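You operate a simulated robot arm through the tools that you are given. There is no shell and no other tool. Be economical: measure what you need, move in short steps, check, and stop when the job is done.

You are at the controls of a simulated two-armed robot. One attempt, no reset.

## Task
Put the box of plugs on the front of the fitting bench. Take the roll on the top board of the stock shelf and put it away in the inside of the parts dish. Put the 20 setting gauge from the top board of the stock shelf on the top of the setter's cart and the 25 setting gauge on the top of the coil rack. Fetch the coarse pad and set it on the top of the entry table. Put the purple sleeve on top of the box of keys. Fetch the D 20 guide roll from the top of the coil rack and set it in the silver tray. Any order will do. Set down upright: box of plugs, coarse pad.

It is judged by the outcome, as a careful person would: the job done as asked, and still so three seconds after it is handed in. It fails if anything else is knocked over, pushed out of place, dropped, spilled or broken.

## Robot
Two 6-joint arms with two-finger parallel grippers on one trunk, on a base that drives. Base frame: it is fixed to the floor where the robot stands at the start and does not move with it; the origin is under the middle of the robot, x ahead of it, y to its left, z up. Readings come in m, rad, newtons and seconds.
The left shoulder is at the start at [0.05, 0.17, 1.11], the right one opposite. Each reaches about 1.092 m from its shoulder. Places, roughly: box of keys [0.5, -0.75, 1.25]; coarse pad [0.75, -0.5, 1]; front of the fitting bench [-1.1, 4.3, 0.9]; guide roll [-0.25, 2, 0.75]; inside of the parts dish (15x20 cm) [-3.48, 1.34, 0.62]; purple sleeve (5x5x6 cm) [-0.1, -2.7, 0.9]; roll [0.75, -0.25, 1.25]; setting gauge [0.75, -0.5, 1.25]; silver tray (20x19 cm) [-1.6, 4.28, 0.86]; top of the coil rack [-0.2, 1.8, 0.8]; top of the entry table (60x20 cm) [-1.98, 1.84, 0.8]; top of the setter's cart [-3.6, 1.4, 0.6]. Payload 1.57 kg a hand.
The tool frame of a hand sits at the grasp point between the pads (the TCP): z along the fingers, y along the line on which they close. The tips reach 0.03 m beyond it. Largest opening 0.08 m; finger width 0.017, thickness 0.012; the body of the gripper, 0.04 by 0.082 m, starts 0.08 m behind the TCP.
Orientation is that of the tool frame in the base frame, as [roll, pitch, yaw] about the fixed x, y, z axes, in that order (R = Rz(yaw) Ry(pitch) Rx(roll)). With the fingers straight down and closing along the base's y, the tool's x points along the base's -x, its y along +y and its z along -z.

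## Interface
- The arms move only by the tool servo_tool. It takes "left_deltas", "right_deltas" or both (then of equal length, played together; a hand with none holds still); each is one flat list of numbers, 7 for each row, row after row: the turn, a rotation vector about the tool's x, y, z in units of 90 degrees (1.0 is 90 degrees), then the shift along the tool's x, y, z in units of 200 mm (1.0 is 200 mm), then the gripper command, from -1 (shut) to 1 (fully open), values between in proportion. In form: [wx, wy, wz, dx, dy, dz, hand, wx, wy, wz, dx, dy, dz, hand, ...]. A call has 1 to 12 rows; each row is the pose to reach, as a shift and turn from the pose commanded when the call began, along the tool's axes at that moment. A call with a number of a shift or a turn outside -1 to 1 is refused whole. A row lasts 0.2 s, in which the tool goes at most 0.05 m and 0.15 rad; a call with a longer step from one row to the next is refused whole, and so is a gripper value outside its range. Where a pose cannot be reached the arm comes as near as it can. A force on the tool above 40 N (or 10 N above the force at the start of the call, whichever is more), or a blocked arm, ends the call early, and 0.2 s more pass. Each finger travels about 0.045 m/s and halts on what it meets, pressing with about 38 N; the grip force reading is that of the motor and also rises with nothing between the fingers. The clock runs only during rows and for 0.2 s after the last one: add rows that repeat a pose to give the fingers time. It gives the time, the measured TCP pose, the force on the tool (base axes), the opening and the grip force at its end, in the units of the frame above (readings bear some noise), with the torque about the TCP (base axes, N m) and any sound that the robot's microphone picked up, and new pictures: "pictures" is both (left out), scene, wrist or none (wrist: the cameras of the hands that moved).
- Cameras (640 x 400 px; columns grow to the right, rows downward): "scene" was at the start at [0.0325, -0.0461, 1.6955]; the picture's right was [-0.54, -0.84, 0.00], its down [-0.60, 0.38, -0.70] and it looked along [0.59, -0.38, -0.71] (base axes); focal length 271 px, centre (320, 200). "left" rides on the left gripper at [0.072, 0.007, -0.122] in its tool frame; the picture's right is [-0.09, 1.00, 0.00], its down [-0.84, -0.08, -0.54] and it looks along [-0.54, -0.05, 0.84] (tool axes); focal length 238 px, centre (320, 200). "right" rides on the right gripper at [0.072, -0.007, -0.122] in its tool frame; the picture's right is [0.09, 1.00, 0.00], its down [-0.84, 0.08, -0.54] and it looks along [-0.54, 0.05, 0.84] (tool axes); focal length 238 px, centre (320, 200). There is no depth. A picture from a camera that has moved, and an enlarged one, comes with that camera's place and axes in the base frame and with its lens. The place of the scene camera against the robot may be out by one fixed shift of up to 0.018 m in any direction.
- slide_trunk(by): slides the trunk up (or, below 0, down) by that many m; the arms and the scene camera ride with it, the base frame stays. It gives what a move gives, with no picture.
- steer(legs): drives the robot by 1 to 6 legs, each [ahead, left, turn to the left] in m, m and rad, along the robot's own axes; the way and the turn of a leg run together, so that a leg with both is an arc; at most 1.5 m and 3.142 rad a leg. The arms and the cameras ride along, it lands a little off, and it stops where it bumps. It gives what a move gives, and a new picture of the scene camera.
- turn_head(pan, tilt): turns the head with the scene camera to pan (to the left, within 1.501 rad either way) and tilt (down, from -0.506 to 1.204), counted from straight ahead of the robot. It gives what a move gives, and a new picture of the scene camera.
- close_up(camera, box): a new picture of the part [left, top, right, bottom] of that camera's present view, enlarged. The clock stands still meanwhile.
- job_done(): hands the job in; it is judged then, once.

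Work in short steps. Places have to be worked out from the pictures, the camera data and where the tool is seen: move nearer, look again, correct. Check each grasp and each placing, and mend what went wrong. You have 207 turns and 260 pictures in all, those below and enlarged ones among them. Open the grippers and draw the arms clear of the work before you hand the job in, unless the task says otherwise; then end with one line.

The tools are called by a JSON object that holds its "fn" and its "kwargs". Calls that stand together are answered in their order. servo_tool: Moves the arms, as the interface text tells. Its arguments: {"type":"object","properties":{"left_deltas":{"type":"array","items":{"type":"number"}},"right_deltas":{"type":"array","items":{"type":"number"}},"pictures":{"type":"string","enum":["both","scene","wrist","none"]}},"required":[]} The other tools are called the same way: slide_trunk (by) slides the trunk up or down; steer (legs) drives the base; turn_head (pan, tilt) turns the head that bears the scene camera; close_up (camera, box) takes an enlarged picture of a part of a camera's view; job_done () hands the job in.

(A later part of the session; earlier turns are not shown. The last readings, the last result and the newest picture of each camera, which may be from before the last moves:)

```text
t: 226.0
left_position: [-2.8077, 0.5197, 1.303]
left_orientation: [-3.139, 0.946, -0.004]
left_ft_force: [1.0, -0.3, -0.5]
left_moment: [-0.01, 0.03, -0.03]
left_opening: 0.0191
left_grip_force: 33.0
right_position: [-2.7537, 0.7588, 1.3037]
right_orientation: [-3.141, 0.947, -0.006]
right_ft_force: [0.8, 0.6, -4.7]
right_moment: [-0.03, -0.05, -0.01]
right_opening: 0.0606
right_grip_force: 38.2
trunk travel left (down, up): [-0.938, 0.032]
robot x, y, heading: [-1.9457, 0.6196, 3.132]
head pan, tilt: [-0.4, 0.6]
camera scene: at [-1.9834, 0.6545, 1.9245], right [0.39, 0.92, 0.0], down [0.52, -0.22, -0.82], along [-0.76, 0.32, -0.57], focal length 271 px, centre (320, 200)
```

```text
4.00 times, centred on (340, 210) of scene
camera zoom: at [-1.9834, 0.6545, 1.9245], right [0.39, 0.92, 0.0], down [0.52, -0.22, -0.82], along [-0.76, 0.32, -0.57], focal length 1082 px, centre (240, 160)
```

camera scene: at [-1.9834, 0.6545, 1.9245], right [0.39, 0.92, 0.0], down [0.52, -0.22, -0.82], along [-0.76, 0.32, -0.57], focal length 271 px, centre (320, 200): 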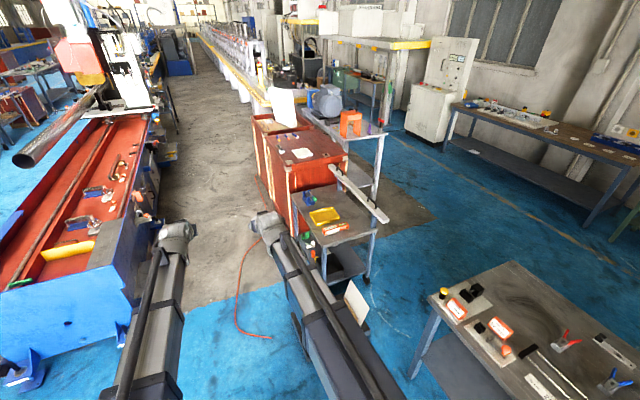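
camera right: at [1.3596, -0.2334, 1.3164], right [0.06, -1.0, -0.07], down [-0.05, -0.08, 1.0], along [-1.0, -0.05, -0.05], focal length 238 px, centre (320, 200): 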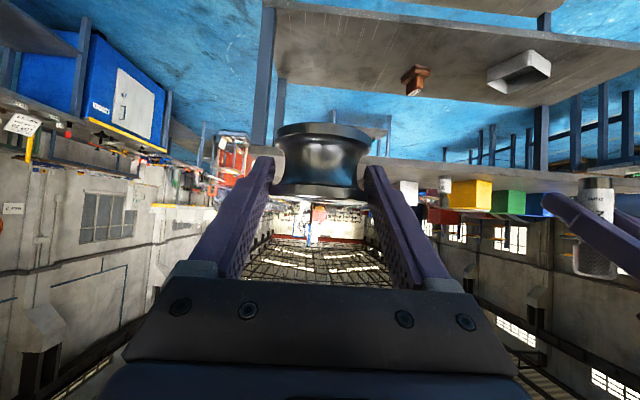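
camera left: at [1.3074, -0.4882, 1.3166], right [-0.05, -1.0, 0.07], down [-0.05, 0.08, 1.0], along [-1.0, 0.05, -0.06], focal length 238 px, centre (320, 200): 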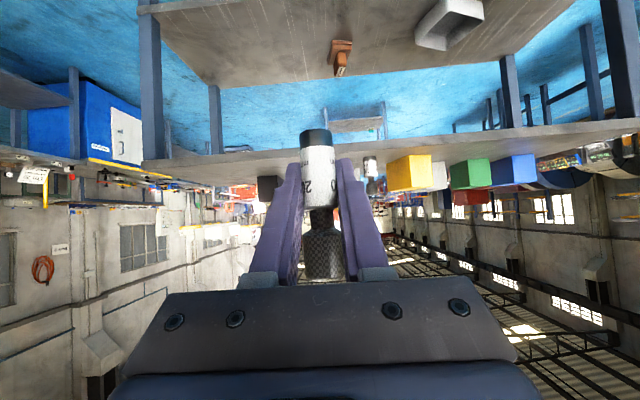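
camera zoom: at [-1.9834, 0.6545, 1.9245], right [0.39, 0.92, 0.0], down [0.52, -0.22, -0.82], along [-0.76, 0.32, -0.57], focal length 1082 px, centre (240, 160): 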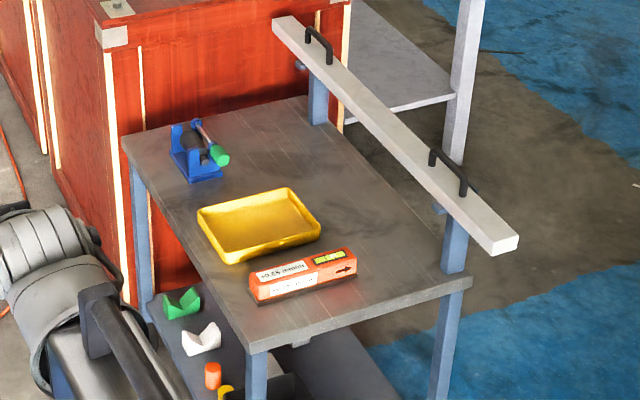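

Plan: robot to (−3.4, 0.5) facing +y; gauge to the free area north of the dish (−3.52, 1.53), roll into the dish (−3.5, 1.34). Turn and strafe there.

{"fn": "steer", "kwargs": {"legs": [[0, 0, -1.561], [-0.12, 0, 0], [0, 1.455, 0]]}}

{"fn": "turn_head", "kwargs": {"pan": 0, "tilt": 0.9}}

```text
t: 237.9
left_position: [-3.5157, 1.3593, 1.3035]
left_orientation: [-3.139, 0.944, -1.565]
left_ft_force: [-0.7, -0.2, -1.5]
left_moment: [0.01, -0.02, -0.03]
left_opening: 0.0191
left_grip_force: 32.7
right_position: [-3.2742, 1.3081, 1.3039]
right_orientation: [-3.142, 0.948, -1.567]
right_ft_force: [0.4, 0.6, -4.5]
right_moment: [-0.06, 0.0, -0.04]
right_opening: 0.0605
right_grip_force: 38.0
trunk travel left (down, up): [-0.938, 0.032]
robot x, y, heading: [-3.4028, 0.4994, 1.571]
head pan, tilt: [-0.4, 0.6]
camera scene: at [-3.3653, 0.5389, 1.9246], right [0.92, -0.39, 0.0], down [-0.22, -0.52, -0.82], along [0.32, 0.76, -0.57], focal length 271 px, centre (320, 200)
```

scene: 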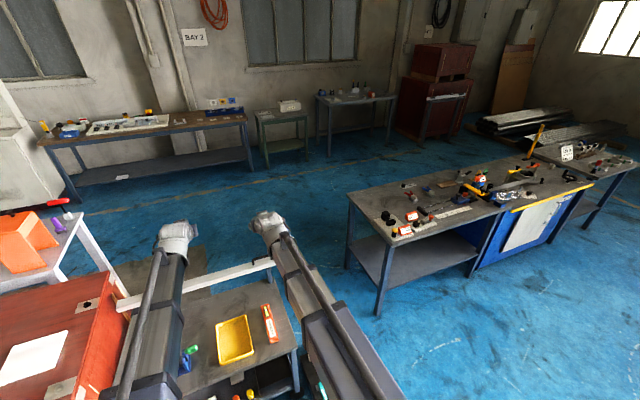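

```text
t: 238.8
left_position: [-3.515, 1.361, 1.3041]
left_orientation: [-3.139, 0.944, -1.566]
left_ft_force: [-0.4, 0.3, -0.2]
left_moment: [0.0, 0.02, -0.03]
left_opening: 0.019
left_grip_force: 33.1
right_position: [-3.2744, 1.3084, 1.3028]
right_orientation: [3.14, 0.947, -1.566]
right_ft_force: [0.2, -0.6, -5.4]
right_moment: [-0.06, 0.02, 0.01]
right_opening: 0.0603
right_grip_force: 38.1
trunk travel left (down, up): [-0.938, 0.032]
robot x, y, heading: [-3.4028, 0.4992, 1.576]
head pan, tilt: [0.0, 0.901]
camera scene: at [-3.3991, 0.5329, 1.8998], right [1.0, 0.0, 0.0], down [0.0, -0.78, -0.62], along [0.0, 0.62, -0.78], focal length 271 px, centre (320, 200)
```

scene: 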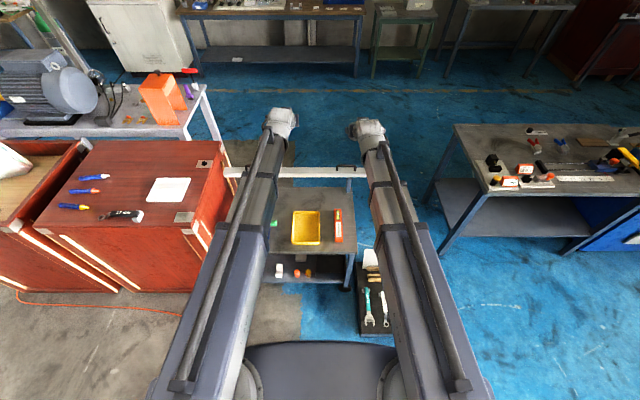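

Free strip north of the dish confirmed. Left hand goes to (−3.50, 1.535) at height; right hand tucks out to the right, off the cart.

{"fn": "servo_tool", "kwargs": {"left_deltas": [0, 0, 0, -0.1, -0.014, 0.142, -1, 0, 0, 0, -0.2, -0.028, 0.285, -1, 0, 0, 0, -0.3, -0.042, 0.427, -1, 0, 0, 0, -0.4, -0.056, 0.57, -1, 0, 0, 0, -0.5, -0.07, 0.712, -1], "right_deltas": [0, 0, 0, 0.06, -0.19, -0.08, -1, 0, 0, 0, 0.12, -0.38, -0.16, -1, 0, 0, 0, 0.18, -0.57, -0.25, -1, 0, 0, 0, 0.24, -0.76, -0.33, -1, 0, 0, 0, 0.29, -0.95, -0.41, -1], "pictures": "none"}}

{"fn": "servo_tool", "kwargs": {"left_deltas": [0, 0, 0, 0, 0, 0, -1, 0, 0, 0, 0, 0, 0, -1, 0, 0, 0, 0, 0, 0, -1, 0, 0, 0, 0, 0, 0, -1], "right_deltas": [0, 0, 0, 0.11, -0.15, -0.16, -1, 0, 0, 0, 0.22, -0.3, -0.32, -1, 0, 0, 0, 0.33, -0.45, -0.48, -1, 0, 0, 0, 0.46, -0.6, -0.65, -1], "pictures": "none"}}

{"fn": "slide_trunk", "kwargs": {"by": -0.55}}

{"fn": "servo_tool", "kwargs": {"left_deltas": [0, 0, 0, 0, 0, 0, -1]}}

```text
t: 240.0
left_position: [-3.5012, 1.5353, 1.3027]
left_orientation: [-3.141, 0.942, -1.567]
left_ft_force: [0.1, 0.5, -0.7]
left_moment: [0.0, 0.0, 0.02]
left_opening: 0.0192
left_grip_force: 33.2
right_position: [-3.083, 1.209, 1.3041]
right_orientation: [3.14, 0.952, -1.564]
right_ft_force: [0.9, 0.4, -4.1]
right_moment: [-0.07, 0.01, 0.02]
right_opening: 0.0603
right_grip_force: 38.1
trunk travel left (down, up): [-0.938, 0.032]
robot x, y, heading: [-3.4054, 0.4975, 1.579]
head pan, tilt: [0.0, 0.901]
```

```text
refused: row 4 steps farther than a row can; nothing moved
```

```text
refused: -0.55 is not a number from -0.4 to 0.4
```

```text
t: 240.4
left_position: [-3.5018, 1.5353, 1.3034]
left_orientation: [-3.139, 0.943, -1.567]
left_ft_force: [0.0, 0.5, -1.4]
left_moment: [0.01, 0.0, -0.02]
left_opening: 0.0194
left_grip_force: 33.6
right_position: [-3.084, 1.2094, 1.3029]
right_orientation: [-3.141, 0.949, -1.567]
right_ft_force: [0.8, -0.1, -4.5]
right_moment: [-0.11, 0.01, 0.04]
right_opening: 0.0605
right_grip_force: 38.1
trunk travel left (down, up): [-0.938, 0.032]
robot x, y, heading: [-3.4006, 0.4998, 1.574]
head pan, tilt: [0.0, 0.901]
camera scene: at [-3.3986, 0.5329, 1.8998], right [1.0, 0.0, 0.0], down [0.0, -0.78, -0.62], along [0.0, 0.62, -0.78], focal length 271 px, centre (320, 200)
camera left: at [-3.5083, 1.3934, 1.3167], right [-1.0, 0.05, 0.07], down [0.08, 0.05, 1.0], along [0.05, 1.0, -0.06], focal length 238 px, centre (320, 200)
```

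scene: 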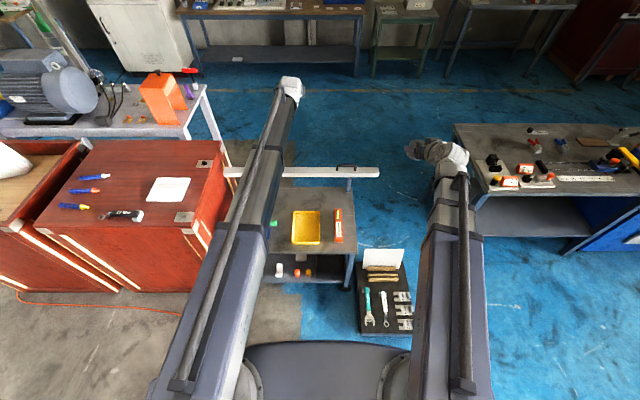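
left: 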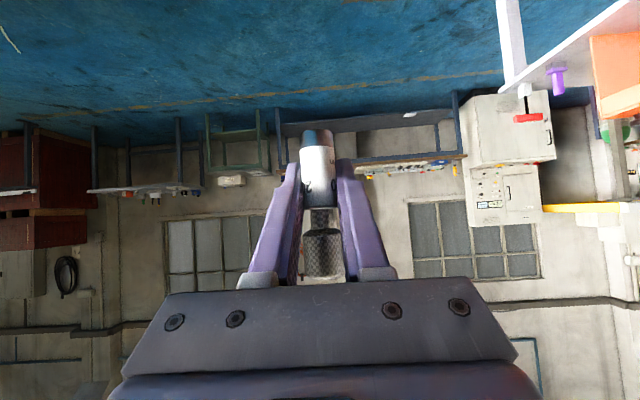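

Right hand is already off the cart's east edge; nudge it further and lower.

{"fn": "servo_tool", "kwargs": {"right_deltas": [0, 0, 0, 0.09, -0.15, -0.12, -1, 0, 0, 0, 0.18, -0.3, -0.25, -1], "pictures": "none"}}

{"fn": "slide_trunk", "kwargs": {"by": -0.4}}

{"fn": "slide_trunk", "kwargs": {"by": -0.2}}

{"fn": "servo_tool", "kwargs": {"left_deltas": [0, 0, 0, 0, 0, 0, -1]}}

```text
t: 241.0
left_position: [-3.5021, 1.5336, 1.3035]
left_orientation: [-3.141, 0.945, -1.568]
left_ft_force: [-0.1, 0.8, -0.3]
left_moment: [0.0, 0.01, 0.0]
left_opening: 0.0191
left_grip_force: 33.5
right_position: [-3.0221, 1.1463, 1.304]
right_orientation: [3.141, 0.947, -1.566]
right_ft_force: [-0.7, -0.6, -5.2]
right_moment: [-0.04, 0.0, 0.01]
right_opening: 0.0605
right_grip_force: 38.1
trunk travel left (down, up): [-0.938, 0.032]
robot x, y, heading: [-3.4044, 0.4995, 1.577]
head pan, tilt: [0.0, 0.901]
```

```text
t: 244.8
left_position: [-3.5027, 1.5346, 0.9035]
left_orientation: [-3.137, 0.944, -1.567]
left_ft_force: [-0.2, -0.6, -0.8]
left_moment: [-0.02, 0.05, 0.02]
left_opening: 0.0193
left_grip_force: 33.7
right_position: [-3.0232, 1.1479, 0.9048]
right_orientation: [3.141, 0.947, -1.565]
right_ft_force: [-0.6, 0.1, -4.6]
right_moment: [-0.02, -0.02, -0.02]
right_opening: 0.0603
right_grip_force: 38.5
trunk travel left (down, up): [-0.538, 0.432]
robot x, y, heading: [-3.4034, 0.4981, 1.574]
head pan, tilt: [0.0, 0.901]
```

```text
t: 247.0
left_position: [-3.5031, 1.5349, 0.7032]
left_orientation: [-3.137, 0.944, -1.567]
left_ft_force: [-0.2, 0.6, -0.8]
left_moment: [0.0, 0.0, 0.0]
left_opening: 0.019
left_grip_force: 33.3
right_position: [-3.0241, 1.1457, 0.7043]
right_orientation: [-3.141, 0.949, -1.565]
right_ft_force: [-0.7, -1.1, -4.8]
right_moment: [-0.09, -0.01, -0.01]
right_opening: 0.0605
right_grip_force: 37.9
trunk travel left (down, up): [-0.338, 0.632]
robot x, y, heading: [-3.4017, 0.4983, 1.576]
head pan, tilt: [0.0, 0.901]
```

```text
t: 247.4
left_position: [-3.5017, 1.5332, 0.7031]
left_orientation: [-3.137, 0.944, -1.567]
left_ft_force: [-0.1, 1.2, -1.8]
left_moment: [0.02, 0.0, 0.03]
left_opening: 0.0192
left_grip_force: 33.2
right_position: [-3.0239, 1.147, 0.7049]
right_orientation: [3.141, 0.947, -1.565]
right_ft_force: [-0.4, 0.7, -4.4]
right_moment: [-0.05, -0.02, 0.0]
right_opening: 0.0605
right_grip_force: 38.4
trunk travel left (down, up): [-0.338, 0.632]
robot x, y, heading: [-3.4023, 0.4965, 1.571]
head pan, tilt: [0.0, 0.901]
camera scene: at [-3.3991, 0.5325, 1.2998], right [1.0, 0.0, 0.0], down [0.0, -0.78, -0.62], along [0.0, 0.62, -0.78], focal length 271 px, centre (320, 200)
camera left: at [-3.5088, 1.393, 0.7168], right [-1.0, 0.05, 0.07], down [0.08, 0.05, 1.0], along [0.05, 1.0, -0.06], focal length 238 px, centre (320, 200)
```

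scene: 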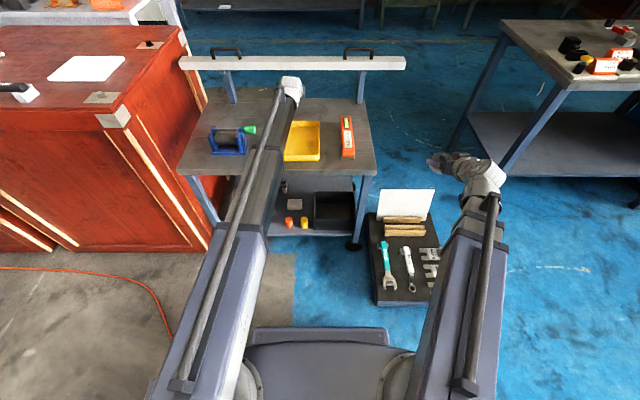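
left: 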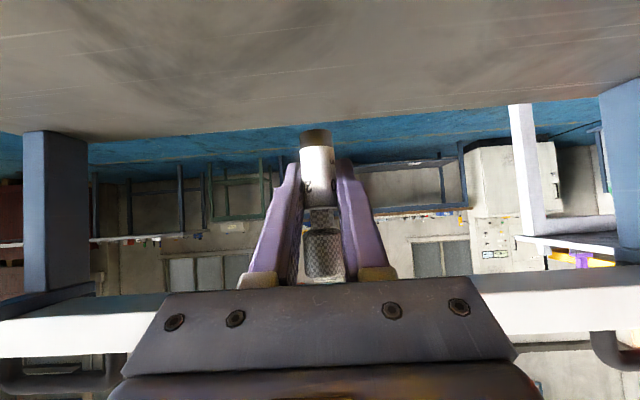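

Clear. Lower to just above contact, then small steps.

{"fn": "slide_trunk", "kwargs": {"by": -0.06}}

{"fn": "slide_trunk", "kwargs": {"by": -0.005}}

{"fn": "slide_trunk", "kwargs": {"by": -0.004}}

```text
t: 248.4
left_position: [-3.5023, 1.5331, 0.6475]
left_orientation: [-3.137, 0.949, -1.565]
left_ft_force: [-0.6, 1.7, 23.6]
left_moment: [0.13, 0.01, 0.02]
left_opening: 0.0191
left_grip_force: 33.2
right_position: [-3.0229, 1.1462, 0.6452]
right_orientation: [3.141, 0.953, -1.567]
right_ft_force: [-0.5, 0.0, -5.0]
right_moment: [-0.06, 0.01, 0.02]
right_opening: 0.0603
right_grip_force: 38.3
trunk travel left (down, up): [-0.278, 0.692]
robot x, y, heading: [-3.4022, 0.5008, 1.576]
head pan, tilt: [0.0, 0.901]
```

```text
t: 248.9
left_position: [-3.5018, 1.5335, 0.6439]
left_orientation: [-3.141, 0.962, -1.571]
left_ft_force: [0.5, -3.6, 27.8]
left_moment: [0.11, 0.0, -0.12]
left_opening: 0.0193
left_grip_force: 33.6
right_position: [-3.0237, 1.1458, 0.641]
right_orientation: [-3.141, 0.949, -1.566]
right_ft_force: [-1.2, -0.2, -5.0]
right_moment: [-0.08, 0.02, -0.01]
right_opening: 0.0604
right_grip_force: 38.0
trunk travel left (down, up): [-0.273, 0.697]
robot x, y, heading: [-3.4007, 0.5003, 1.581]
head pan, tilt: [0.0, 0.901]
stopped: the force on the tool passed its limit at 42 N (the readings are from after the stop); the commanded pose is now the measured one
```

```text
t: 249.3
left_position: [-3.5012, 1.5341, 0.6444]
left_orientation: [3.141, 0.971, -1.573]
left_ft_force: [-0.4, -5.5, 29.9]
left_moment: [0.27, -0.02, -0.1]
left_opening: 0.0192
left_grip_force: 33.1
right_position: [-3.0235, 1.1447, 0.6394]
right_orientation: [-3.14, 0.951, -1.565]
right_ft_force: [-0.2, 0.1, -4.6]
right_moment: [-0.04, -0.01, 0.0]
right_opening: 0.0603
right_grip_force: 37.7
trunk travel left (down, up): [-0.271, 0.699]
robot x, y, heading: [-3.4017, 0.4998, 1.574]
head pan, tilt: [0.0, 0.901]
stopped: the force on the tool passed its limit at 44 N (the readings are from after the stop); the commanded pose is now the measured one
```

It touched already at z≈0.6475. Back up about 6 mm, then view before release.

{"fn": "slide_trunk", "kwargs": {"by": 0.006}}

{"fn": "servo_tool", "kwargs": {"left_deltas": [0, 0, 0, 0, 0, 0, -1], "pictures": "wrist"}}

```text
t: 249.8
left_position: [-3.5039, 1.5363, 0.6441]
left_orientation: [-3.14, 0.958, -1.567]
left_ft_force: [0.3, 0.7, -0.6]
left_moment: [-0.03, -0.01, -0.01]
left_opening: 0.0191
left_grip_force: 33.1
right_position: [-3.0249, 1.1473, 0.6433]
right_orientation: [3.14, 0.948, -1.566]
right_ft_force: [0.0, -0.2, -6.0]
right_moment: [-0.04, 0.05, 0.01]
right_opening: 0.0606
right_grip_force: 37.9
trunk travel left (down, up): [-0.277, 0.693]
robot x, y, heading: [-3.4068, 0.4965, 1.576]
head pan, tilt: [0.0, 0.901]
```

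```text
t: 250.2
left_position: [-3.5011, 1.5362, 0.6442]
left_orientation: [-3.14, 0.96, -1.568]
left_ft_force: [-0.4, 1.1, -1.7]
left_moment: [0.02, 0.02, -0.01]
left_opening: 0.0193
left_grip_force: 33.4
right_position: [-3.024, 1.1476, 0.6432]
right_orientation: [-3.141, 0.948, -1.565]
right_ft_force: [0.4, -0.8, -5.0]
right_moment: [-0.05, 0.0, 0.01]
right_opening: 0.0604
right_grip_force: 37.9
trunk travel left (down, up): [-0.277, 0.693]
robot x, y, heading: [-3.3999, 0.4988, 1.574]
head pan, tilt: [0.0, 0.901]
camera left: at [-3.5095, 1.3948, 0.6564], right [-1.0, 0.05, 0.07], down [0.08, 0.04, 1.0], along [0.05, 1.0, -0.04], focal length 238 px, centre (320, 200)
```

left: 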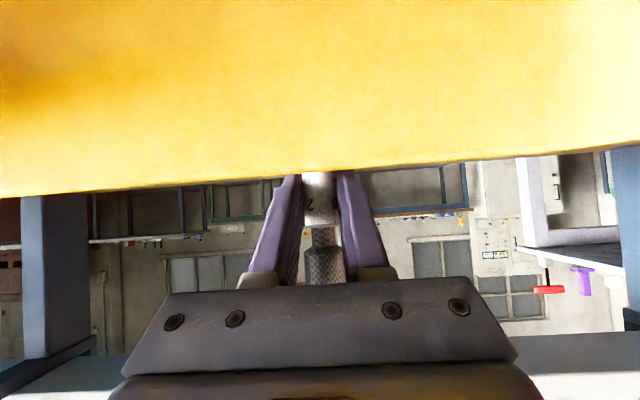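

The dish rim is below the hand; the gauge is on the cart top. Open slowly and retreat up (to clear the dish rim) .

{"fn": "servo_tool", "kwargs": {"left_deltas": [0, 0, 0, 0, 0, 0, -0.2, 0, 0, 0, 0, 0, 0, 0.3, 0, 0, 0, 0, 0, 0, 0.3], "pictures": "none"}}

{"fn": "slide_trunk", "kwargs": {"by": 0.13}}

{"fn": "servo_tool", "kwargs": {"left_deltas": [0, 0, 0, 0.115, 0, -0.164, 0.3, 0, 0, 0, 0.23, 0, -0.327, 0.3, 0, 0, 0, 0.345, 0, -0.49, 0.3]}}

```text
t: 251.0
left_position: [-3.5013, 1.5359, 0.6455]
left_orientation: [-3.139, 0.96, -1.569]
left_ft_force: [0.8, -0.6, 0.2]
left_moment: [-0.03, -0.04, -0.01]
left_opening: 0.052
left_grip_force: 0.0
right_position: [-3.0237, 1.1475, 0.643]
right_orientation: [3.141, 0.948, -1.567]
right_ft_force: [-0.6, -0.1, -4.3]
right_moment: [-0.04, -0.02, 0.04]
right_opening: 0.0605
right_grip_force: 38.2
trunk travel left (down, up): [-0.277, 0.693]
robot x, y, heading: [-3.4026, 0.4991, 1.574]
head pan, tilt: [0.0, 0.901]
```

```text
t: 252.6
left_position: [-3.5022, 1.5357, 0.7744]
left_orientation: [-3.139, 0.961, -1.569]
left_ft_force: [0.2, -0.9, 0.7]
left_moment: [-0.02, -0.02, 0.0]
left_opening: 0.0519
left_grip_force: 0.1
right_position: [-3.0243, 1.1475, 0.7733]
right_orientation: [-3.14, 0.947, -1.564]
right_ft_force: [-0.4, -0.4, -5.8]
right_moment: [-0.03, -0.03, 0.02]
right_opening: 0.0606
right_grip_force: 38.2
trunk travel left (down, up): [-0.407, 0.563]
robot x, y, heading: [-3.4002, 0.4972, 1.577]
head pan, tilt: [0.0, 0.901]
```

```text
t: 253.4
left_position: [-3.5024, 1.4148, 0.7751]
left_orientation: [-3.141, 0.958, -1.571]
left_ft_force: [-0.2, -0.3, 0.0]
left_moment: [0.0, -0.02, 0.06]
left_opening: 0.0519
left_grip_force: 0.1
right_position: [-3.0236, 1.1465, 0.7737]
right_orientation: [3.141, 0.948, -1.565]
right_ft_force: [-1.0, 1.1, -5.8]
right_moment: [-0.06, 0.0, 0.01]
right_opening: 0.0605
right_grip_force: 38.2
trunk travel left (down, up): [-0.407, 0.563]
robot x, y, heading: [-3.4016, 0.4998, 1.575]
head pan, tilt: [0.0, 0.901]
camera scene: at [-3.3991, 0.5322, 1.3689], right [1.0, 0.0, 0.0], down [0.0, -0.78, -0.62], along [0.0, 0.62, -0.78], focal length 271 px, centre (320, 200)
camera left: at [-3.5086, 1.2738, 0.7867], right [-1.0, 0.05, 0.07], down [0.08, 0.04, 1.0], along [0.05, 1.0, -0.04], focal length 238 px, centre (320, 200)
```

scene: 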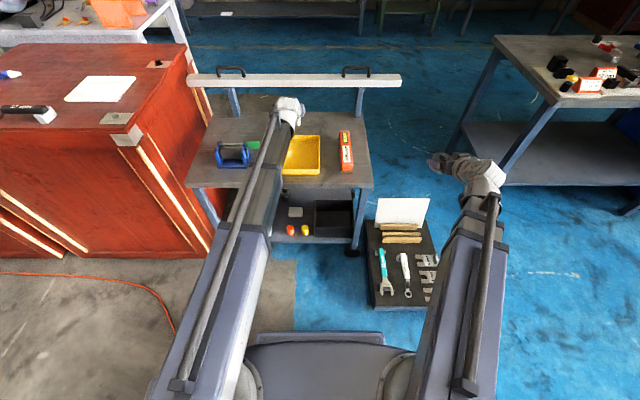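
left: 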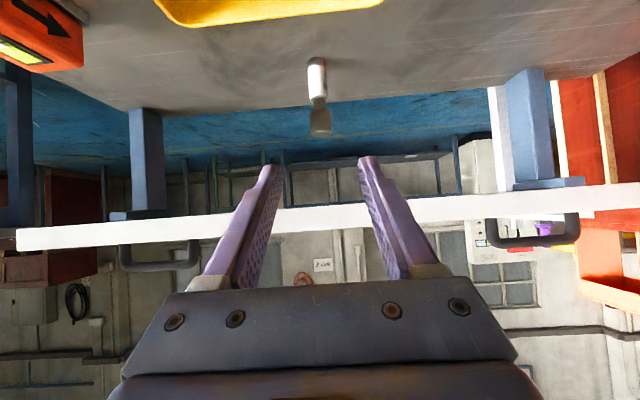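

The 20 gauge stands on the cart. Raise, tuck the left hand away, and bring the right hand with the roll over the dish (−3.478, 1.34).

{"fn": "slide_trunk", "kwargs": {"by": 0.2}}

{"fn": "servo_tool", "kwargs": {"left_deltas": [0, 0, 0, 0.115, 0.1, -0.164, 0.3, 0, 0, 0, 0.23, 0.2, -0.328, 0.3, 0, 0, 0, 0.345, 0.3, -0.492, 0.3, 0, 0, 0, 0.46, 0.4, -0.656, 0.3, 0, 0, 0, 0.575, 0.5, -0.82, 0.3], "right_deltas": [0, 0, 0, 0, 0.05, 0, -1, 0, 0, 0, 0, 0.15, 0, -1, 0, 0, 0, 0, 0.35, 0, -1, 0, 0, 0, 0, 0.55, 0, -1, 0, 0, 0, 0, 0.75, 0, -1], "pictures": "none"}}

{"fn": "servo_tool", "kwargs": {"left_deltas": [0, 0, 0, 0.07, 0.19, -0.1, 0.3, 0, 0, 0, 0.14, 0.38, -0.2, 0.3, 0, 0, 0, 0.21, 0.57, -0.3, 0.3, 0, 0, 0, 0.29, 0.75, -0.41, 0.3], "right_deltas": [0, 0, 0, -0.065, 0.19, 0.09, -1, 0, 0, 0, -0.13, 0.38, 0.18, -1, 0, 0, 0, -0.195, 0.57, 0.27, -1, 0, 0, 0, -0.26, 0.75, 0.37, -1], "pictures": "none"}}

{"fn": "servo_tool", "kwargs": {"right_deltas": [0, 0, 0, -0.07, 0.19, 0.1, -1, 0, 0, 0, -0.14, 0.38, 0.2, -1, 0, 0, 0, -0.21, 0.57, 0.3, -1, 0, 0, 0, -0.283, 0.77, 0.403, -1], "pictures": "wrist"}}

```text
t: 255.6
left_position: [-3.5027, 1.4165, 0.9758]
left_orientation: [-3.14, 0.96, -1.568]
left_ft_force: [0.6, 0.4, 0.5]
left_moment: [0.0, 0.02, -0.04]
left_opening: 0.0521
left_grip_force: 0.0
right_position: [-3.0242, 1.1459, 0.973]
right_orientation: [3.14, 0.946, -1.565]
right_ft_force: [0.2, 0.4, -5.2]
right_moment: [-0.06, -0.02, 0.03]
right_opening: 0.0607
right_grip_force: 37.7
trunk travel left (down, up): [-0.607, 0.363]
robot x, y, heading: [-3.4057, 0.4955, 1.576]
head pan, tilt: [0.0, 0.901]
```

```text
t: 256.8
left_position: [-3.6019, 1.2153, 0.9754]
left_orientation: [-3.141, 0.959, -1.571]
left_ft_force: [0.5, -0.4, 0.9]
left_moment: [-0.01, 0.01, 0.0]
left_opening: 0.0516
left_grip_force: 0.1
right_position: [-3.1742, 1.1439, 0.9734]
right_orientation: [3.14, 0.949, -1.568]
right_ft_force: [-0.1, -0.1, -5.2]
right_moment: [-0.07, 0.02, -0.02]
right_opening: 0.0604
right_grip_force: 38.2
trunk travel left (down, up): [-0.607, 0.363]
robot x, y, heading: [-3.4042, 0.5023, 1.572]
head pan, tilt: [0.0, 0.901]
```

```text
t: 257.8
left_position: [-3.7511, 1.1158, 0.975]
left_orientation: [-3.14, 0.956, -1.569]
left_ft_force: [-0.2, 0.0, 0.3]
left_moment: [0.0, 0.0, 0.01]
left_opening: 0.052
left_grip_force: 0.1
right_position: [-3.3258, 1.2364, 0.9723]
right_orientation: [-3.141, 0.947, -1.567]
right_ft_force: [-1.3, -0.9, -4.4]
right_moment: [-0.02, 0.01, -0.01]
right_opening: 0.0607
right_grip_force: 37.8
trunk travel left (down, up): [-0.607, 0.363]
robot x, y, heading: [-3.4075, 0.498, 1.58]
head pan, tilt: [0.0, 0.901]
```

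```text
t: 258.8
left_position: [-3.7518, 1.1163, 0.9739]
left_orientation: [-3.139, 0.957, -1.569]
left_ft_force: [0.5, -1.2, -0.7]
left_moment: [-0.01, 0.03, 0.01]
left_opening: 0.0522
left_grip_force: 0.1
right_position: [-3.4807, 1.3348, 0.9735]
right_orientation: [3.14, 0.945, -1.566]
right_ft_force: [-0.9, 0.2, -4.8]
right_moment: [-0.07, 0.01, 0.0]
right_opening: 0.0605
right_grip_force: 38.1
trunk travel left (down, up): [-0.607, 0.363]
robot x, y, heading: [-3.4049, 0.4989, 1.578]
head pan, tilt: [0.0, 0.901]
camera right: at [-3.4739, 1.1949, 0.9855], right [-1.0, -0.06, -0.07], down [-0.08, 0.05, 1.0], along [-0.05, 1.0, -0.06], focal length 238 px, centre (320, 200)
```

right: 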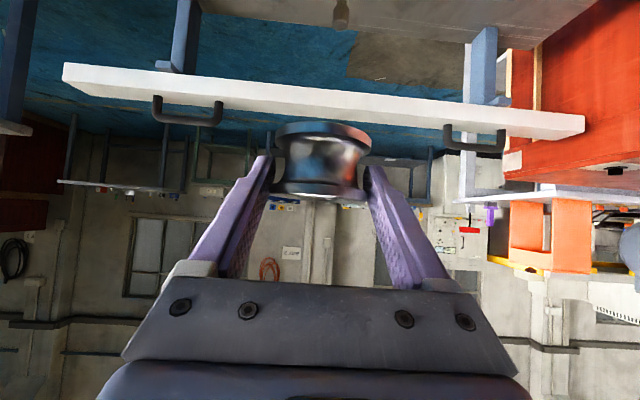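

Tuck left a bit more, lower to z≈0.69 and look.

{"fn": "servo_tool", "kwargs": {"left_deltas": [0, 0, 0, 0.1, 0.1, -0.15, 0.3, 0, 0, 0, 0.23, 0.2, -0.32, 0.3], "pictures": "none"}}

{"fn": "slide_trunk", "kwargs": {"by": -0.28}}

{"fn": "servo_tool", "kwargs": {"right_deltas": [0, 0, 0, 0, 0, 0, -1]}}

```text
t: 259.4
left_position: [-3.8091, 1.0615, 0.9746]
left_orientation: [-3.138, 0.958, -1.571]
left_ft_force: [-0.9, -0.2, -1.0]
left_moment: [-0.02, 0.0, 0.01]
left_opening: 0.0521
left_grip_force: 0.1
left hand out of reach, approached as far as the arm can: row 1, 2
right_position: [-3.4797, 1.333, 0.9736]
right_orientation: [-3.141, 0.945, -1.566]
right_ft_force: [-0.1, -0.1, -4.8]
right_moment: [-0.07, 0.01, 0.0]
right_opening: 0.0608
right_grip_force: 37.9
trunk travel left (down, up): [-0.607, 0.363]
robot x, y, heading: [-3.4041, 0.4998, 1.576]
head pan, tilt: [0.0, 0.901]
```

```text
t: 262.2
left_position: [-3.8089, 1.0611, 0.6964]
left_orientation: [-3.139, 0.957, -1.569]
left_ft_force: [-0.7, 0.0, -0.8]
left_moment: [-0.01, -0.02, -0.03]
left_opening: 0.052
left_grip_force: 0.2
right_position: [-3.479, 1.3339, 0.6922]
right_orientation: [-3.142, 0.944, -1.565]
right_ft_force: [-0.3, 0.3, -5.2]
right_moment: [-0.07, 0.0, -0.02]
right_opening: 0.0604
right_grip_force: 38.3
trunk travel left (down, up): [-0.327, 0.643]
robot x, y, heading: [-3.4035, 0.4998, 1.569]
head pan, tilt: [0.0, 0.901]
```

```text
t: 262.6
left_position: [-3.8092, 1.0612, 0.6952]
left_orientation: [-3.138, 0.957, -1.569]
left_ft_force: [0.3, 0.5, 0.2]
left_moment: [0.0, -0.02, 0.02]
left_opening: 0.0522
left_grip_force: 0.0
right_position: [-3.4803, 1.3339, 0.6923]
right_orientation: [-3.141, 0.944, -1.564]
right_ft_force: [-0.8, 0.0, -4.6]
right_moment: [-0.07, 0.01, 0.05]
right_opening: 0.0605
right_grip_force: 38.2
trunk travel left (down, up): [-0.327, 0.643]
robot x, y, heading: [-3.4049, 0.4975, 1.575]
head pan, tilt: [0.0, 0.901]
camera scene: at [-3.3995, 0.5324, 1.2889], right [1.0, 0.0, 0.0], down [0.0, -0.78, -0.62], along [0.0, 0.62, -0.78], focal length 271 px, centre (320, 200)
camera right: at [-3.473, 1.1941, 0.7057], right [-1.0, -0.06, -0.07], down [-0.08, 0.05, 1.0], along [-0.05, 1.0, -0.06], focal length 238 px, centre (320, 200)
```

scene: 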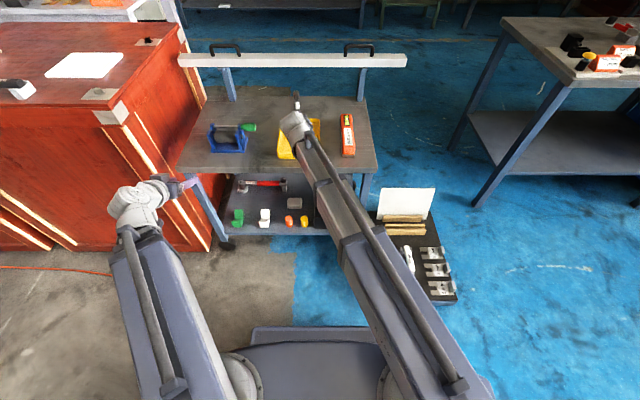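
right: 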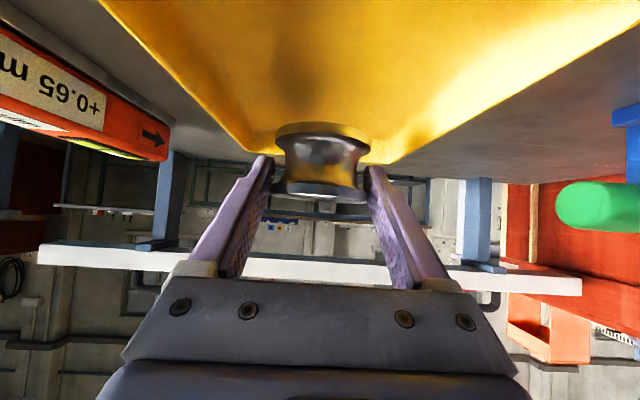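

Roll is well centred above the dish. Lower in steps to contact.

{"fn": "slide_trunk", "kwargs": {"by": -0.03}}

{"fn": "slide_trunk", "kwargs": {"by": -0.005}}

{"fn": "slide_trunk", "kwargs": {"by": -0.004}}

```text
t: 263.4
left_position: [-3.8084, 1.0617, 0.6637]
left_orientation: [-3.141, 0.957, -1.57]
left_ft_force: [0.2, -0.5, 0.1]
left_moment: [-0.02, -0.02, 0.02]
left_opening: 0.052
left_grip_force: 0.0
right_position: [-3.479, 1.3352, 0.6621]
right_orientation: [3.14, 0.944, -1.564]
right_ft_force: [-0.5, 0.0, -4.8]
right_moment: [-0.04, 0.02, -0.01]
right_opening: 0.0602
right_grip_force: 38.2
trunk travel left (down, up): [-0.297, 0.673]
robot x, y, heading: [-3.4009, 0.5, 1.578]
head pan, tilt: [0.0, 0.901]
```

```text
t: 263.9
left_position: [-3.8083, 1.0611, 0.6616]
left_orientation: [-3.138, 0.96, -1.569]
left_ft_force: [-0.1, 0.8, 0.3]
left_moment: [0.01, -0.01, 0.0]
left_opening: 0.0519
left_grip_force: 0.0
right_position: [-3.4795, 1.334, 0.6615]
right_orientation: [3.141, 0.954, -1.562]
right_ft_force: [0.2, 2.1, 25.1]
right_moment: [0.84, -0.13, 0.17]
right_opening: 0.0606
right_grip_force: 38.0
trunk travel left (down, up): [-0.292, 0.678]
robot x, y, heading: [-3.4009, 0.4971, 1.577]
head pan, tilt: [0.0, 0.901]
```

```text
t: 264.4
left_position: [-3.8088, 1.06, 0.6582]
left_orientation: [-3.141, 0.961, -1.568]
left_ft_force: [0.6, 0.2, -0.1]
left_moment: [-0.01, 0.02, -0.01]
left_opening: 0.0521
left_grip_force: 0.0
right_position: [-3.4795, 1.3333, 0.6568]
right_orientation: [3.138, 0.952, -1.566]
right_ft_force: [0.0, 2.3, 30.3]
right_moment: [0.64, -0.02, -0.02]
right_opening: 0.0606
right_grip_force: 37.6
trunk travel left (down, up): [-0.288, 0.682]
robot x, y, heading: [-3.4015, 0.4951, 1.573]
head pan, tilt: [0.0, 0.901]
```

Contact. Relieve, open, lift off and check.

{"fn": "slide_trunk", "kwargs": {"by": 0.004}}

{"fn": "servo_tool", "kwargs": {"right_deltas": [0, 0, 0, 0, 0, 0, 0.7, 0, 0, 0, 0, 0, 0, 1, 0, 0, 0, 0, 0, 0, 1], "pictures": "none"}}

{"fn": "slide_trunk", "kwargs": {"by": 0.25}}

{"fn": "servo_tool", "kwargs": {"right_deltas": [0, 0, 0, 0.13, -0.1, -0.19, 1, 0, 0, 0, 0.26, -0.2, -0.38, 1, 0, 0, 0, 0.39, -0.3, -0.57, 1, 0, 0, 0, 0.52, -0.4, -0.74, 1], "pictures": "scene"}}

```text
t: 264.9
left_position: [-3.8084, 1.0618, 0.6607]
left_orientation: [-3.139, 0.957, -1.569]
left_ft_force: [-0.4, 0.4, 0.4]
left_moment: [0.02, 0.03, -0.02]
left_opening: 0.0519
left_grip_force: 0.1
right_position: [-3.4807, 1.3328, 0.6569]
right_orientation: [3.139, 0.941, -1.567]
right_ft_force: [-1.8, 0.1, -0.5]
right_moment: [0.17, 0.09, 0.09]
right_opening: 0.0604
right_grip_force: 38.0
trunk travel left (down, up): [-0.292, 0.678]
robot x, y, heading: [-3.4025, 0.4976, 1.58]
head pan, tilt: [0.0, 0.901]
```

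```text
t: 265.8
left_position: [-3.8088, 1.0614, 0.6599]
left_orientation: [-3.139, 0.958, -1.568]
left_ft_force: [0.1, 0.3, 0.6]
left_moment: [-0.02, -0.01, -0.02]
left_opening: 0.052
left_grip_force: 0.0
right_position: [-3.479, 1.3334, 0.6582]
right_orientation: [3.141, 0.943, -1.564]
right_ft_force: [-0.6, -0.1, 0.0]
right_moment: [0.0, 0.0, -0.02]
right_opening: 0.0801
right_grip_force: 0.1
trunk travel left (down, up): [-0.292, 0.678]
robot x, y, heading: [-3.4053, 0.4987, 1.576]
head pan, tilt: [0.0, 0.901]
```

```text
t: 268.3
left_position: [-3.8081, 1.0616, 0.9095]
left_orientation: [-3.139, 0.959, -1.568]
left_ft_force: [-0.4, 0.4, 0.3]
left_moment: [0.0, 0.03, -0.02]
left_opening: 0.0522
left_grip_force: 0.2
right_position: [-3.4796, 1.3343, 0.9085]
right_orientation: [3.141, 0.944, -1.563]
right_ft_force: [-0.6, -0.2, 0.1]
right_moment: [-0.01, -0.02, 0.03]
right_opening: 0.08
right_grip_force: 0.0
trunk travel left (down, up): [-0.542, 0.428]
robot x, y, heading: [-3.405, 0.5028, 1.575]
head pan, tilt: [0.0, 0.901]
```

```text
refused: row 1 steps farther than a row can; nothing moved
```

The roll was released in the dish. I retract properly this time (5 rows), check, then raise.

{"fn": "servo_tool", "kwargs": {"right_deltas": [0, 0, 0, 0.1, -0.1, -0.15, 1, 0, 0, 0, 0.2, -0.2, -0.3, 1, 0, 0, 0, 0.3, -0.3, -0.44, 1, 0, 0, 0, 0.4, -0.4, -0.58, 1, 0, 0, 0, 0.5, -0.5, -0.72, 1], "pictures": "scene"}}

{"fn": "slide_trunk", "kwargs": {"by": 0.35}}

{"fn": "steer", "kwargs": {"legs": [[0, -1.45, 0], [0, -1.4, 0], [-0.9, 0, 0], [0, 0, -1.576]]}}

```text
t: 269.5
left_position: [-3.8082, 1.0608, 0.9107]
left_orientation: [-3.14, 0.958, -1.571]
left_ft_force: [0.4, -0.4, 0.2]
left_moment: [-0.02, 0.01, 0.01]
left_opening: 0.0521
left_grip_force: 0.1
right_position: [-3.3792, 1.1578, 0.9083]
right_orientation: [3.142, 0.945, -1.565]
right_ft_force: [0.5, 0.7, 0.1]
right_moment: [0.0, 0.01, 0.01]
right_opening: 0.08
right_grip_force: 0.1
right hand out of reach, approached as far as the arm can: row 4
trunk travel left (down, up): [-0.542, 0.428]
robot x, y, heading: [-3.4045, 0.4988, 1.578]
head pan, tilt: [0.0, 0.901]
camera scene: at [-3.3993, 0.5316, 1.5039], right [1.0, 0.0, 0.0], down [0.0, -0.78, -0.62], along [0.0, 0.62, -0.78], focal length 271 px, centre (320, 200)
```

scene: 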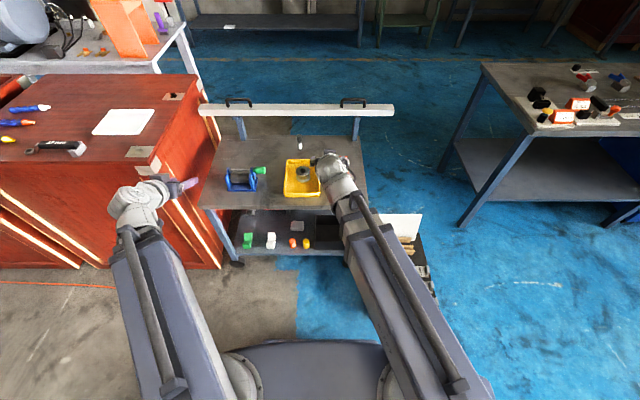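

```text
t: 272.9
left_position: [-3.8095, 1.0616, 1.2611]
left_orientation: [-3.139, 0.958, -1.57]
left_ft_force: [0.1, 0.3, -0.9]
left_moment: [0.02, 0.02, 0.0]
left_opening: 0.0519
left_grip_force: 0.0
right_position: [-3.3789, 1.1581, 1.2576]
right_orientation: [-3.141, 0.946, -1.566]
right_ft_force: [0.2, -0.3, 0.7]
right_moment: [-0.01, -0.03, 0.03]
right_opening: 0.0802
right_grip_force: 0.1
trunk travel left (down, up): [-0.892, 0.078]
robot x, y, heading: [-3.4029, 0.4966, 1.575]
head pan, tilt: [0.0, 0.901]
```

```text
t: 295.0
left_position: [0.0358, 0.0379, 1.2606]
left_orientation: [-3.14, 0.958, -3.132]
left_ft_force: [0.2, 0.5, 0.5]
left_moment: [-0.02, 0.01, 0.01]
left_opening: 0.0522
left_grip_force: 0.1
right_position: [0.1346, -0.3911, 1.2589]
right_orientation: [-3.141, 0.946, -3.125]
right_ft_force: [-0.3, 0.1, 0.9]
right_moment: [0.02, -0.03, 0.01]
right_opening: 0.0801
right_grip_force: 0.2
trunk travel left (down, up): [-0.892, 0.078]
robot x, y, heading: [-0.5247, -0.3689, 0.012]
head pan, tilt: [0.0, 0.901]
camera scene: at [-0.4843, -0.3749, 1.8539], right [0.01, -1.0, 0.0], down [-0.78, -0.01, -0.62], along [0.62, 0.01, -0.78], focal length 271 px, centre (320, 200)
```

scene: 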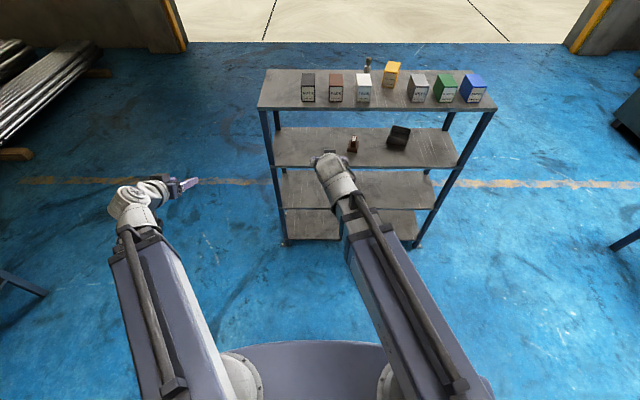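

Roll sits in the dish. Now the coarse pad: enlarge.

{"fn": "close_up", "kwargs": {"camera": "scene", "box": [260, 110, 460, 180]}}

{"fn": "slide_trunk", "kwargs": {"by": -0.23}}

{"fn": "close_up", "kwargs": {"camera": "right", "box": [200, 60, 520, 260]}}

```text
3.20 times, centred on (360, 145) of scene
camera zoom: at [-0.4843, -0.3749, 1.8539], right [0.01, -1.0, 0.0], down [-0.78, -0.01, -0.62], along [0.62, 0.01, -0.78], focal length 866 px, centre (192, 376)
```

zoom: 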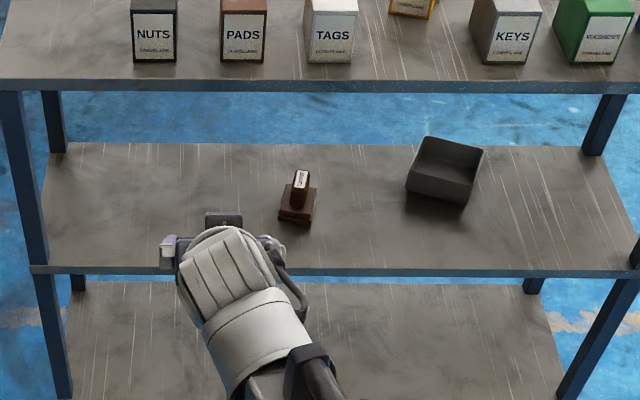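

```text
t: 297.4
left_position: [0.0347, 0.0364, 1.0302]
left_orientation: [-3.138, 0.957, -3.132]
left_ft_force: [-0.6, -0.2, 0.2]
left_moment: [-0.01, 0.01, 0.01]
left_opening: 0.0521
left_grip_force: 0.0
right_position: [0.1367, -0.3923, 1.0273]
right_orientation: [-3.14, 0.945, -3.127]
right_ft_force: [-0.5, 0.3, -0.6]
right_moment: [-0.03, -0.02, -0.01]
right_opening: 0.0801
right_grip_force: 0.0
trunk travel left (down, up): [-0.662, 0.308]
robot x, y, heading: [-0.5225, -0.3737, 0.011]
head pan, tilt: [0.0, 0.901]
```

```text
2.00 times, centred on (360, 160) of right
camera zoom: at [-0.0059, -0.3991, 1.0411], right [-0.07, 0.99, -0.07], down [0.05, 0.08, 1.0], along [1.0, 0.06, -0.05], focal length 477 px, centre (240, 280)
```

zoom: 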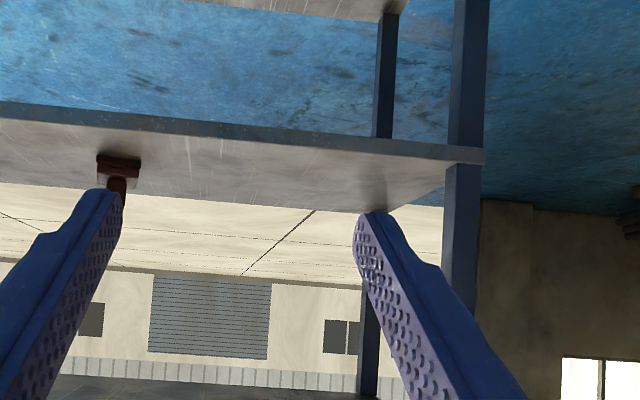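

Pad is on the middle board (z≈0.86) near (0.63, −0.534). Drive closer, lower to z≈0.935, shift the right hand to y≈−0.534, look.

{"fn": "steer", "kwargs": {"legs": [[0.27, 0, -0.012]]}}

{"fn": "slide_trunk", "kwargs": {"by": -0.09}}

{"fn": "servo_tool", "kwargs": {"right_deltas": [0, 0, 0, 0, -0.18, 0, 1, 0, 0, 0, 0, -0.36, 0, 1, 0, 0, 0, 0, -0.54, 0, 1, 0, 0, 0, 0, -0.7, 0, 1], "pictures": "wrist"}}

```text
t: 299.3
left_position: [0.3114, 0.0309, 1.0305]
left_orientation: [-3.14, 0.956, 3.137]
left_ft_force: [0.2, 1.0, -0.7]
left_moment: [-0.01, 0.01, 0.01]
left_opening: 0.0519
left_grip_force: 0.1
right_position: [0.4051, -0.3984, 1.0281]
right_orientation: [3.14, 0.945, 3.142]
right_ft_force: [0.4, 0.5, -0.5]
right_moment: [0.02, -0.01, 0.03]
right_opening: 0.08
right_grip_force: 0.0
trunk travel left (down, up): [-0.662, 0.308]
robot x, y, heading: [-0.254, -0.3725, 0.002]
head pan, tilt: [0.0, 0.901]
camera scene: at [-0.2139, -0.3737, 1.6239], right [0.0, -1.0, 0.0], down [-0.78, 0.0, -0.62], along [0.62, 0.0, -0.78], focal length 271 px, centre (320, 200)
```

scene: 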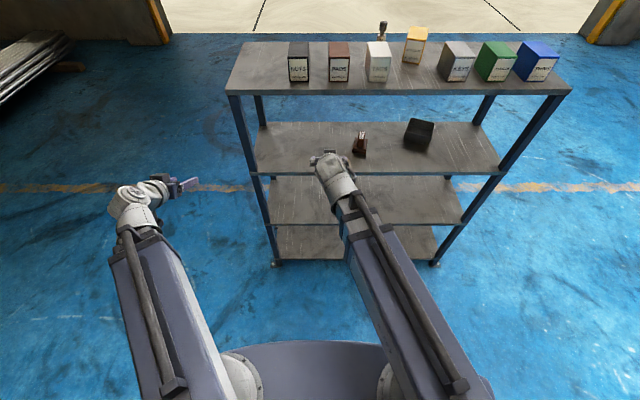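

```text
t: 300.6
left_position: [0.3092, 0.0302, 0.9407]
left_orientation: [-3.139, 0.958, 3.139]
left_ft_force: [0.2, 0.1, -0.8]
left_moment: [0.04, 0.01, 0.01]
left_opening: 0.052
left_grip_force: 0.1
right_position: [0.4052, -0.3979, 0.9391]
right_orientation: [3.14, 0.947, -3.141]
right_ft_force: [-0.3, 0.4, -0.4]
right_moment: [-0.06, -0.01, 0.04]
right_opening: 0.0799
right_grip_force: 0.1
trunk travel left (down, up): [-0.572, 0.398]
robot x, y, heading: [-0.2529, -0.3692, -0.002]
head pan, tilt: [0.0, 0.901]
```

```text
t: 301.6
left_position: [0.3096, 0.0318, 0.9398]
left_orientation: [-3.14, 0.959, 3.138]
left_ft_force: [0.1, 0.0, 0.2]
left_moment: [0.01, -0.01, -0.01]
left_opening: 0.0522
left_grip_force: 0.1
right_position: [0.404, -0.5395, 0.9386]
right_orientation: [-3.14, 0.948, 3.141]
right_ft_force: [-0.4, -0.2, -0.1]
right_moment: [0.02, -0.01, -0.01]
right_opening: 0.08
right_grip_force: 0.1
trunk travel left (down, up): [-0.572, 0.398]
robot x, y, heading: [-0.2568, -0.3702, -0.001]
head pan, tilt: [0.0, 0.901]
camera right: at [0.263, -0.5452, 0.9511], right [-0.05, 1.0, -0.07], down [0.05, 0.08, 1.0], along [1.0, 0.05, -0.05], focal length 238 px, centre (320, 200)
```

right: 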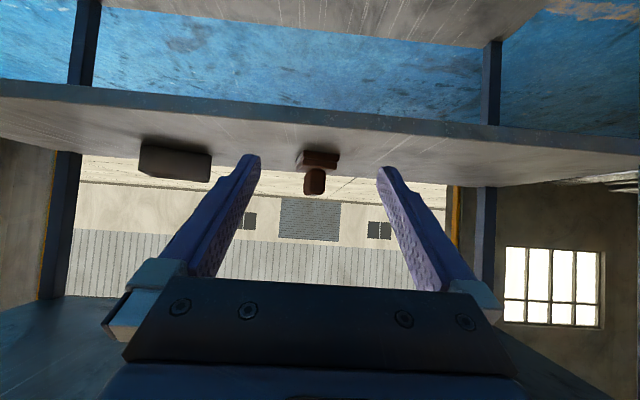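

Handle spans z≈0.886–0.925 at y≈−0.542. Lower 22 mm and approach to x≈0.56, look again.

{"fn": "slide_trunk", "kwargs": {"by": -0.022}}

{"fn": "servo_tool", "kwargs": {"right_deltas": [0, 0, 0, -0.112, 0, 0.158, 1, 0, 0, 0, -0.223, 0, 0.317, 1, 0, 0, 0, -0.335, 0, 0.475, 1, 0, 0, 0, -0.446, 0, 0.634, 1], "pictures": "wrist"}}

```text
t: 302.2
left_position: [0.3085, 0.0315, 0.9184]
left_orientation: [-3.138, 0.958, 3.137]
left_ft_force: [1.0, 0.2, 0.2]
left_moment: [-0.03, 0.0, 0.0]
left_opening: 0.0521
left_grip_force: 0.1
right_position: [0.4053, -0.5382, 0.9156]
right_orientation: [-3.14, 0.947, 3.141]
right_ft_force: [0.8, -0.2, -0.3]
right_moment: [0.03, 0.02, -0.03]
right_opening: 0.0801
right_grip_force: 0.1
trunk travel left (down, up): [-0.55, 0.42]
robot x, y, heading: [-0.2543, -0.3737, 0.003]
head pan, tilt: [0.0, 0.901]
```

```text
t: 303.2
left_position: [0.3096, 0.0317, 0.9177]
left_orientation: [-3.14, 0.959, 3.139]
left_ft_force: [0.7, 0.3, 0.1]
left_moment: [0.04, -0.01, 0.02]
left_opening: 0.0519
left_grip_force: 0.0
right_position: [0.5605, -0.5394, 0.9153]
right_orientation: [3.141, 0.946, 3.141]
right_ft_force: [-0.2, 0.4, -0.2]
right_moment: [0.03, -0.02, -0.01]
right_opening: 0.0802
right_grip_force: 0.0
trunk travel left (down, up): [-0.55, 0.42]
robot x, y, heading: [-0.257, -0.3707, 0.001]
head pan, tilt: [0.0, 0.901]
camera right: at [0.4187, -0.5449, 0.9288], right [-0.05, 1.0, -0.07], down [0.05, 0.08, 1.0], along [1.0, 0.05, -0.05], focal length 238 px, centre (320, 200)
```

right: 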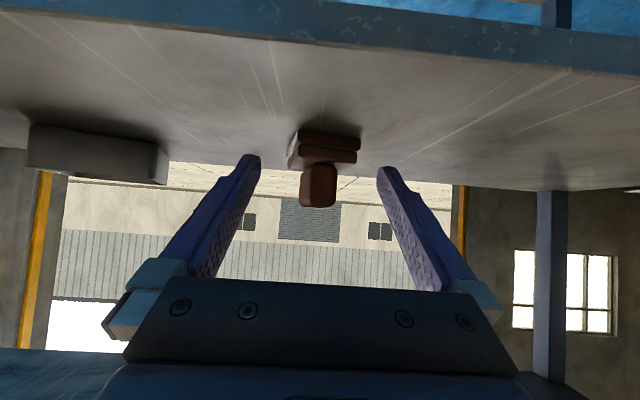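

Handle centre ≈ (0.65, −0.536). Move in and close.

{"fn": "servo_tool", "kwargs": {"right_deltas": [0, 0, 0, -0.13, 0.02, 0.184, 1, 0, 0, 0, -0.259, 0.02, 0.368, 1, 0, 0, 0, -0.259, 0.02, 0.368, 1, 0, 0, 0, -0.259, 0.02, 0.368, -1, 0, 0, 0, -0.259, 0.02, 0.368, -1, 0, 0, 0, -0.259, 0.02, 0.368, -1, 0, 0, 0, -0.259, 0.02, 0.368, -1], "pictures": "wrist"}}

```text
t: 304.8
left_position: [0.3092, 0.0316, 0.9185]
left_orientation: [-3.14, 0.956, 3.139]
left_ft_force: [-1.4, 0.3, -0.4]
left_moment: [0.02, 0.0, 0.02]
left_opening: 0.0519
left_grip_force: 0.0
right_position: [0.649, -0.535, 0.9154]
right_orientation: [-3.142, 0.946, -3.139]
right_ft_force: [0.4, -0.4, 1.7]
right_moment: [-0.16, -0.04, -0.01]
right_opening: 0.0258
right_grip_force: 20.5
trunk travel left (down, up): [-0.55, 0.42]
robot x, y, heading: [-0.2545, -0.375, 0.002]
head pan, tilt: [0.0, 0.901]
camera right: at [0.508, -0.5409, 0.9292], right [-0.05, 1.0, -0.07], down [0.05, 0.08, 1.0], along [1.0, 0.05, -0.06], focal length 238 px, centre (320, 200)
```

right: 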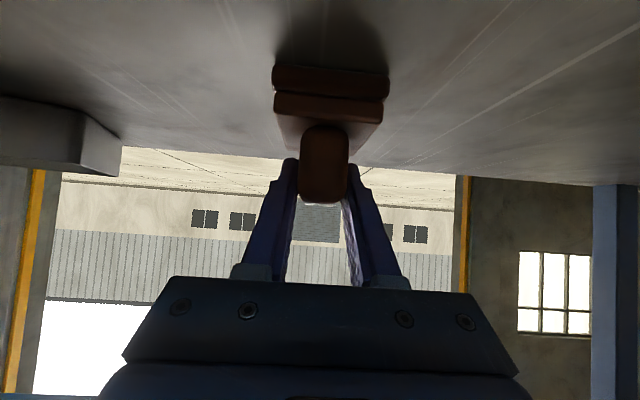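

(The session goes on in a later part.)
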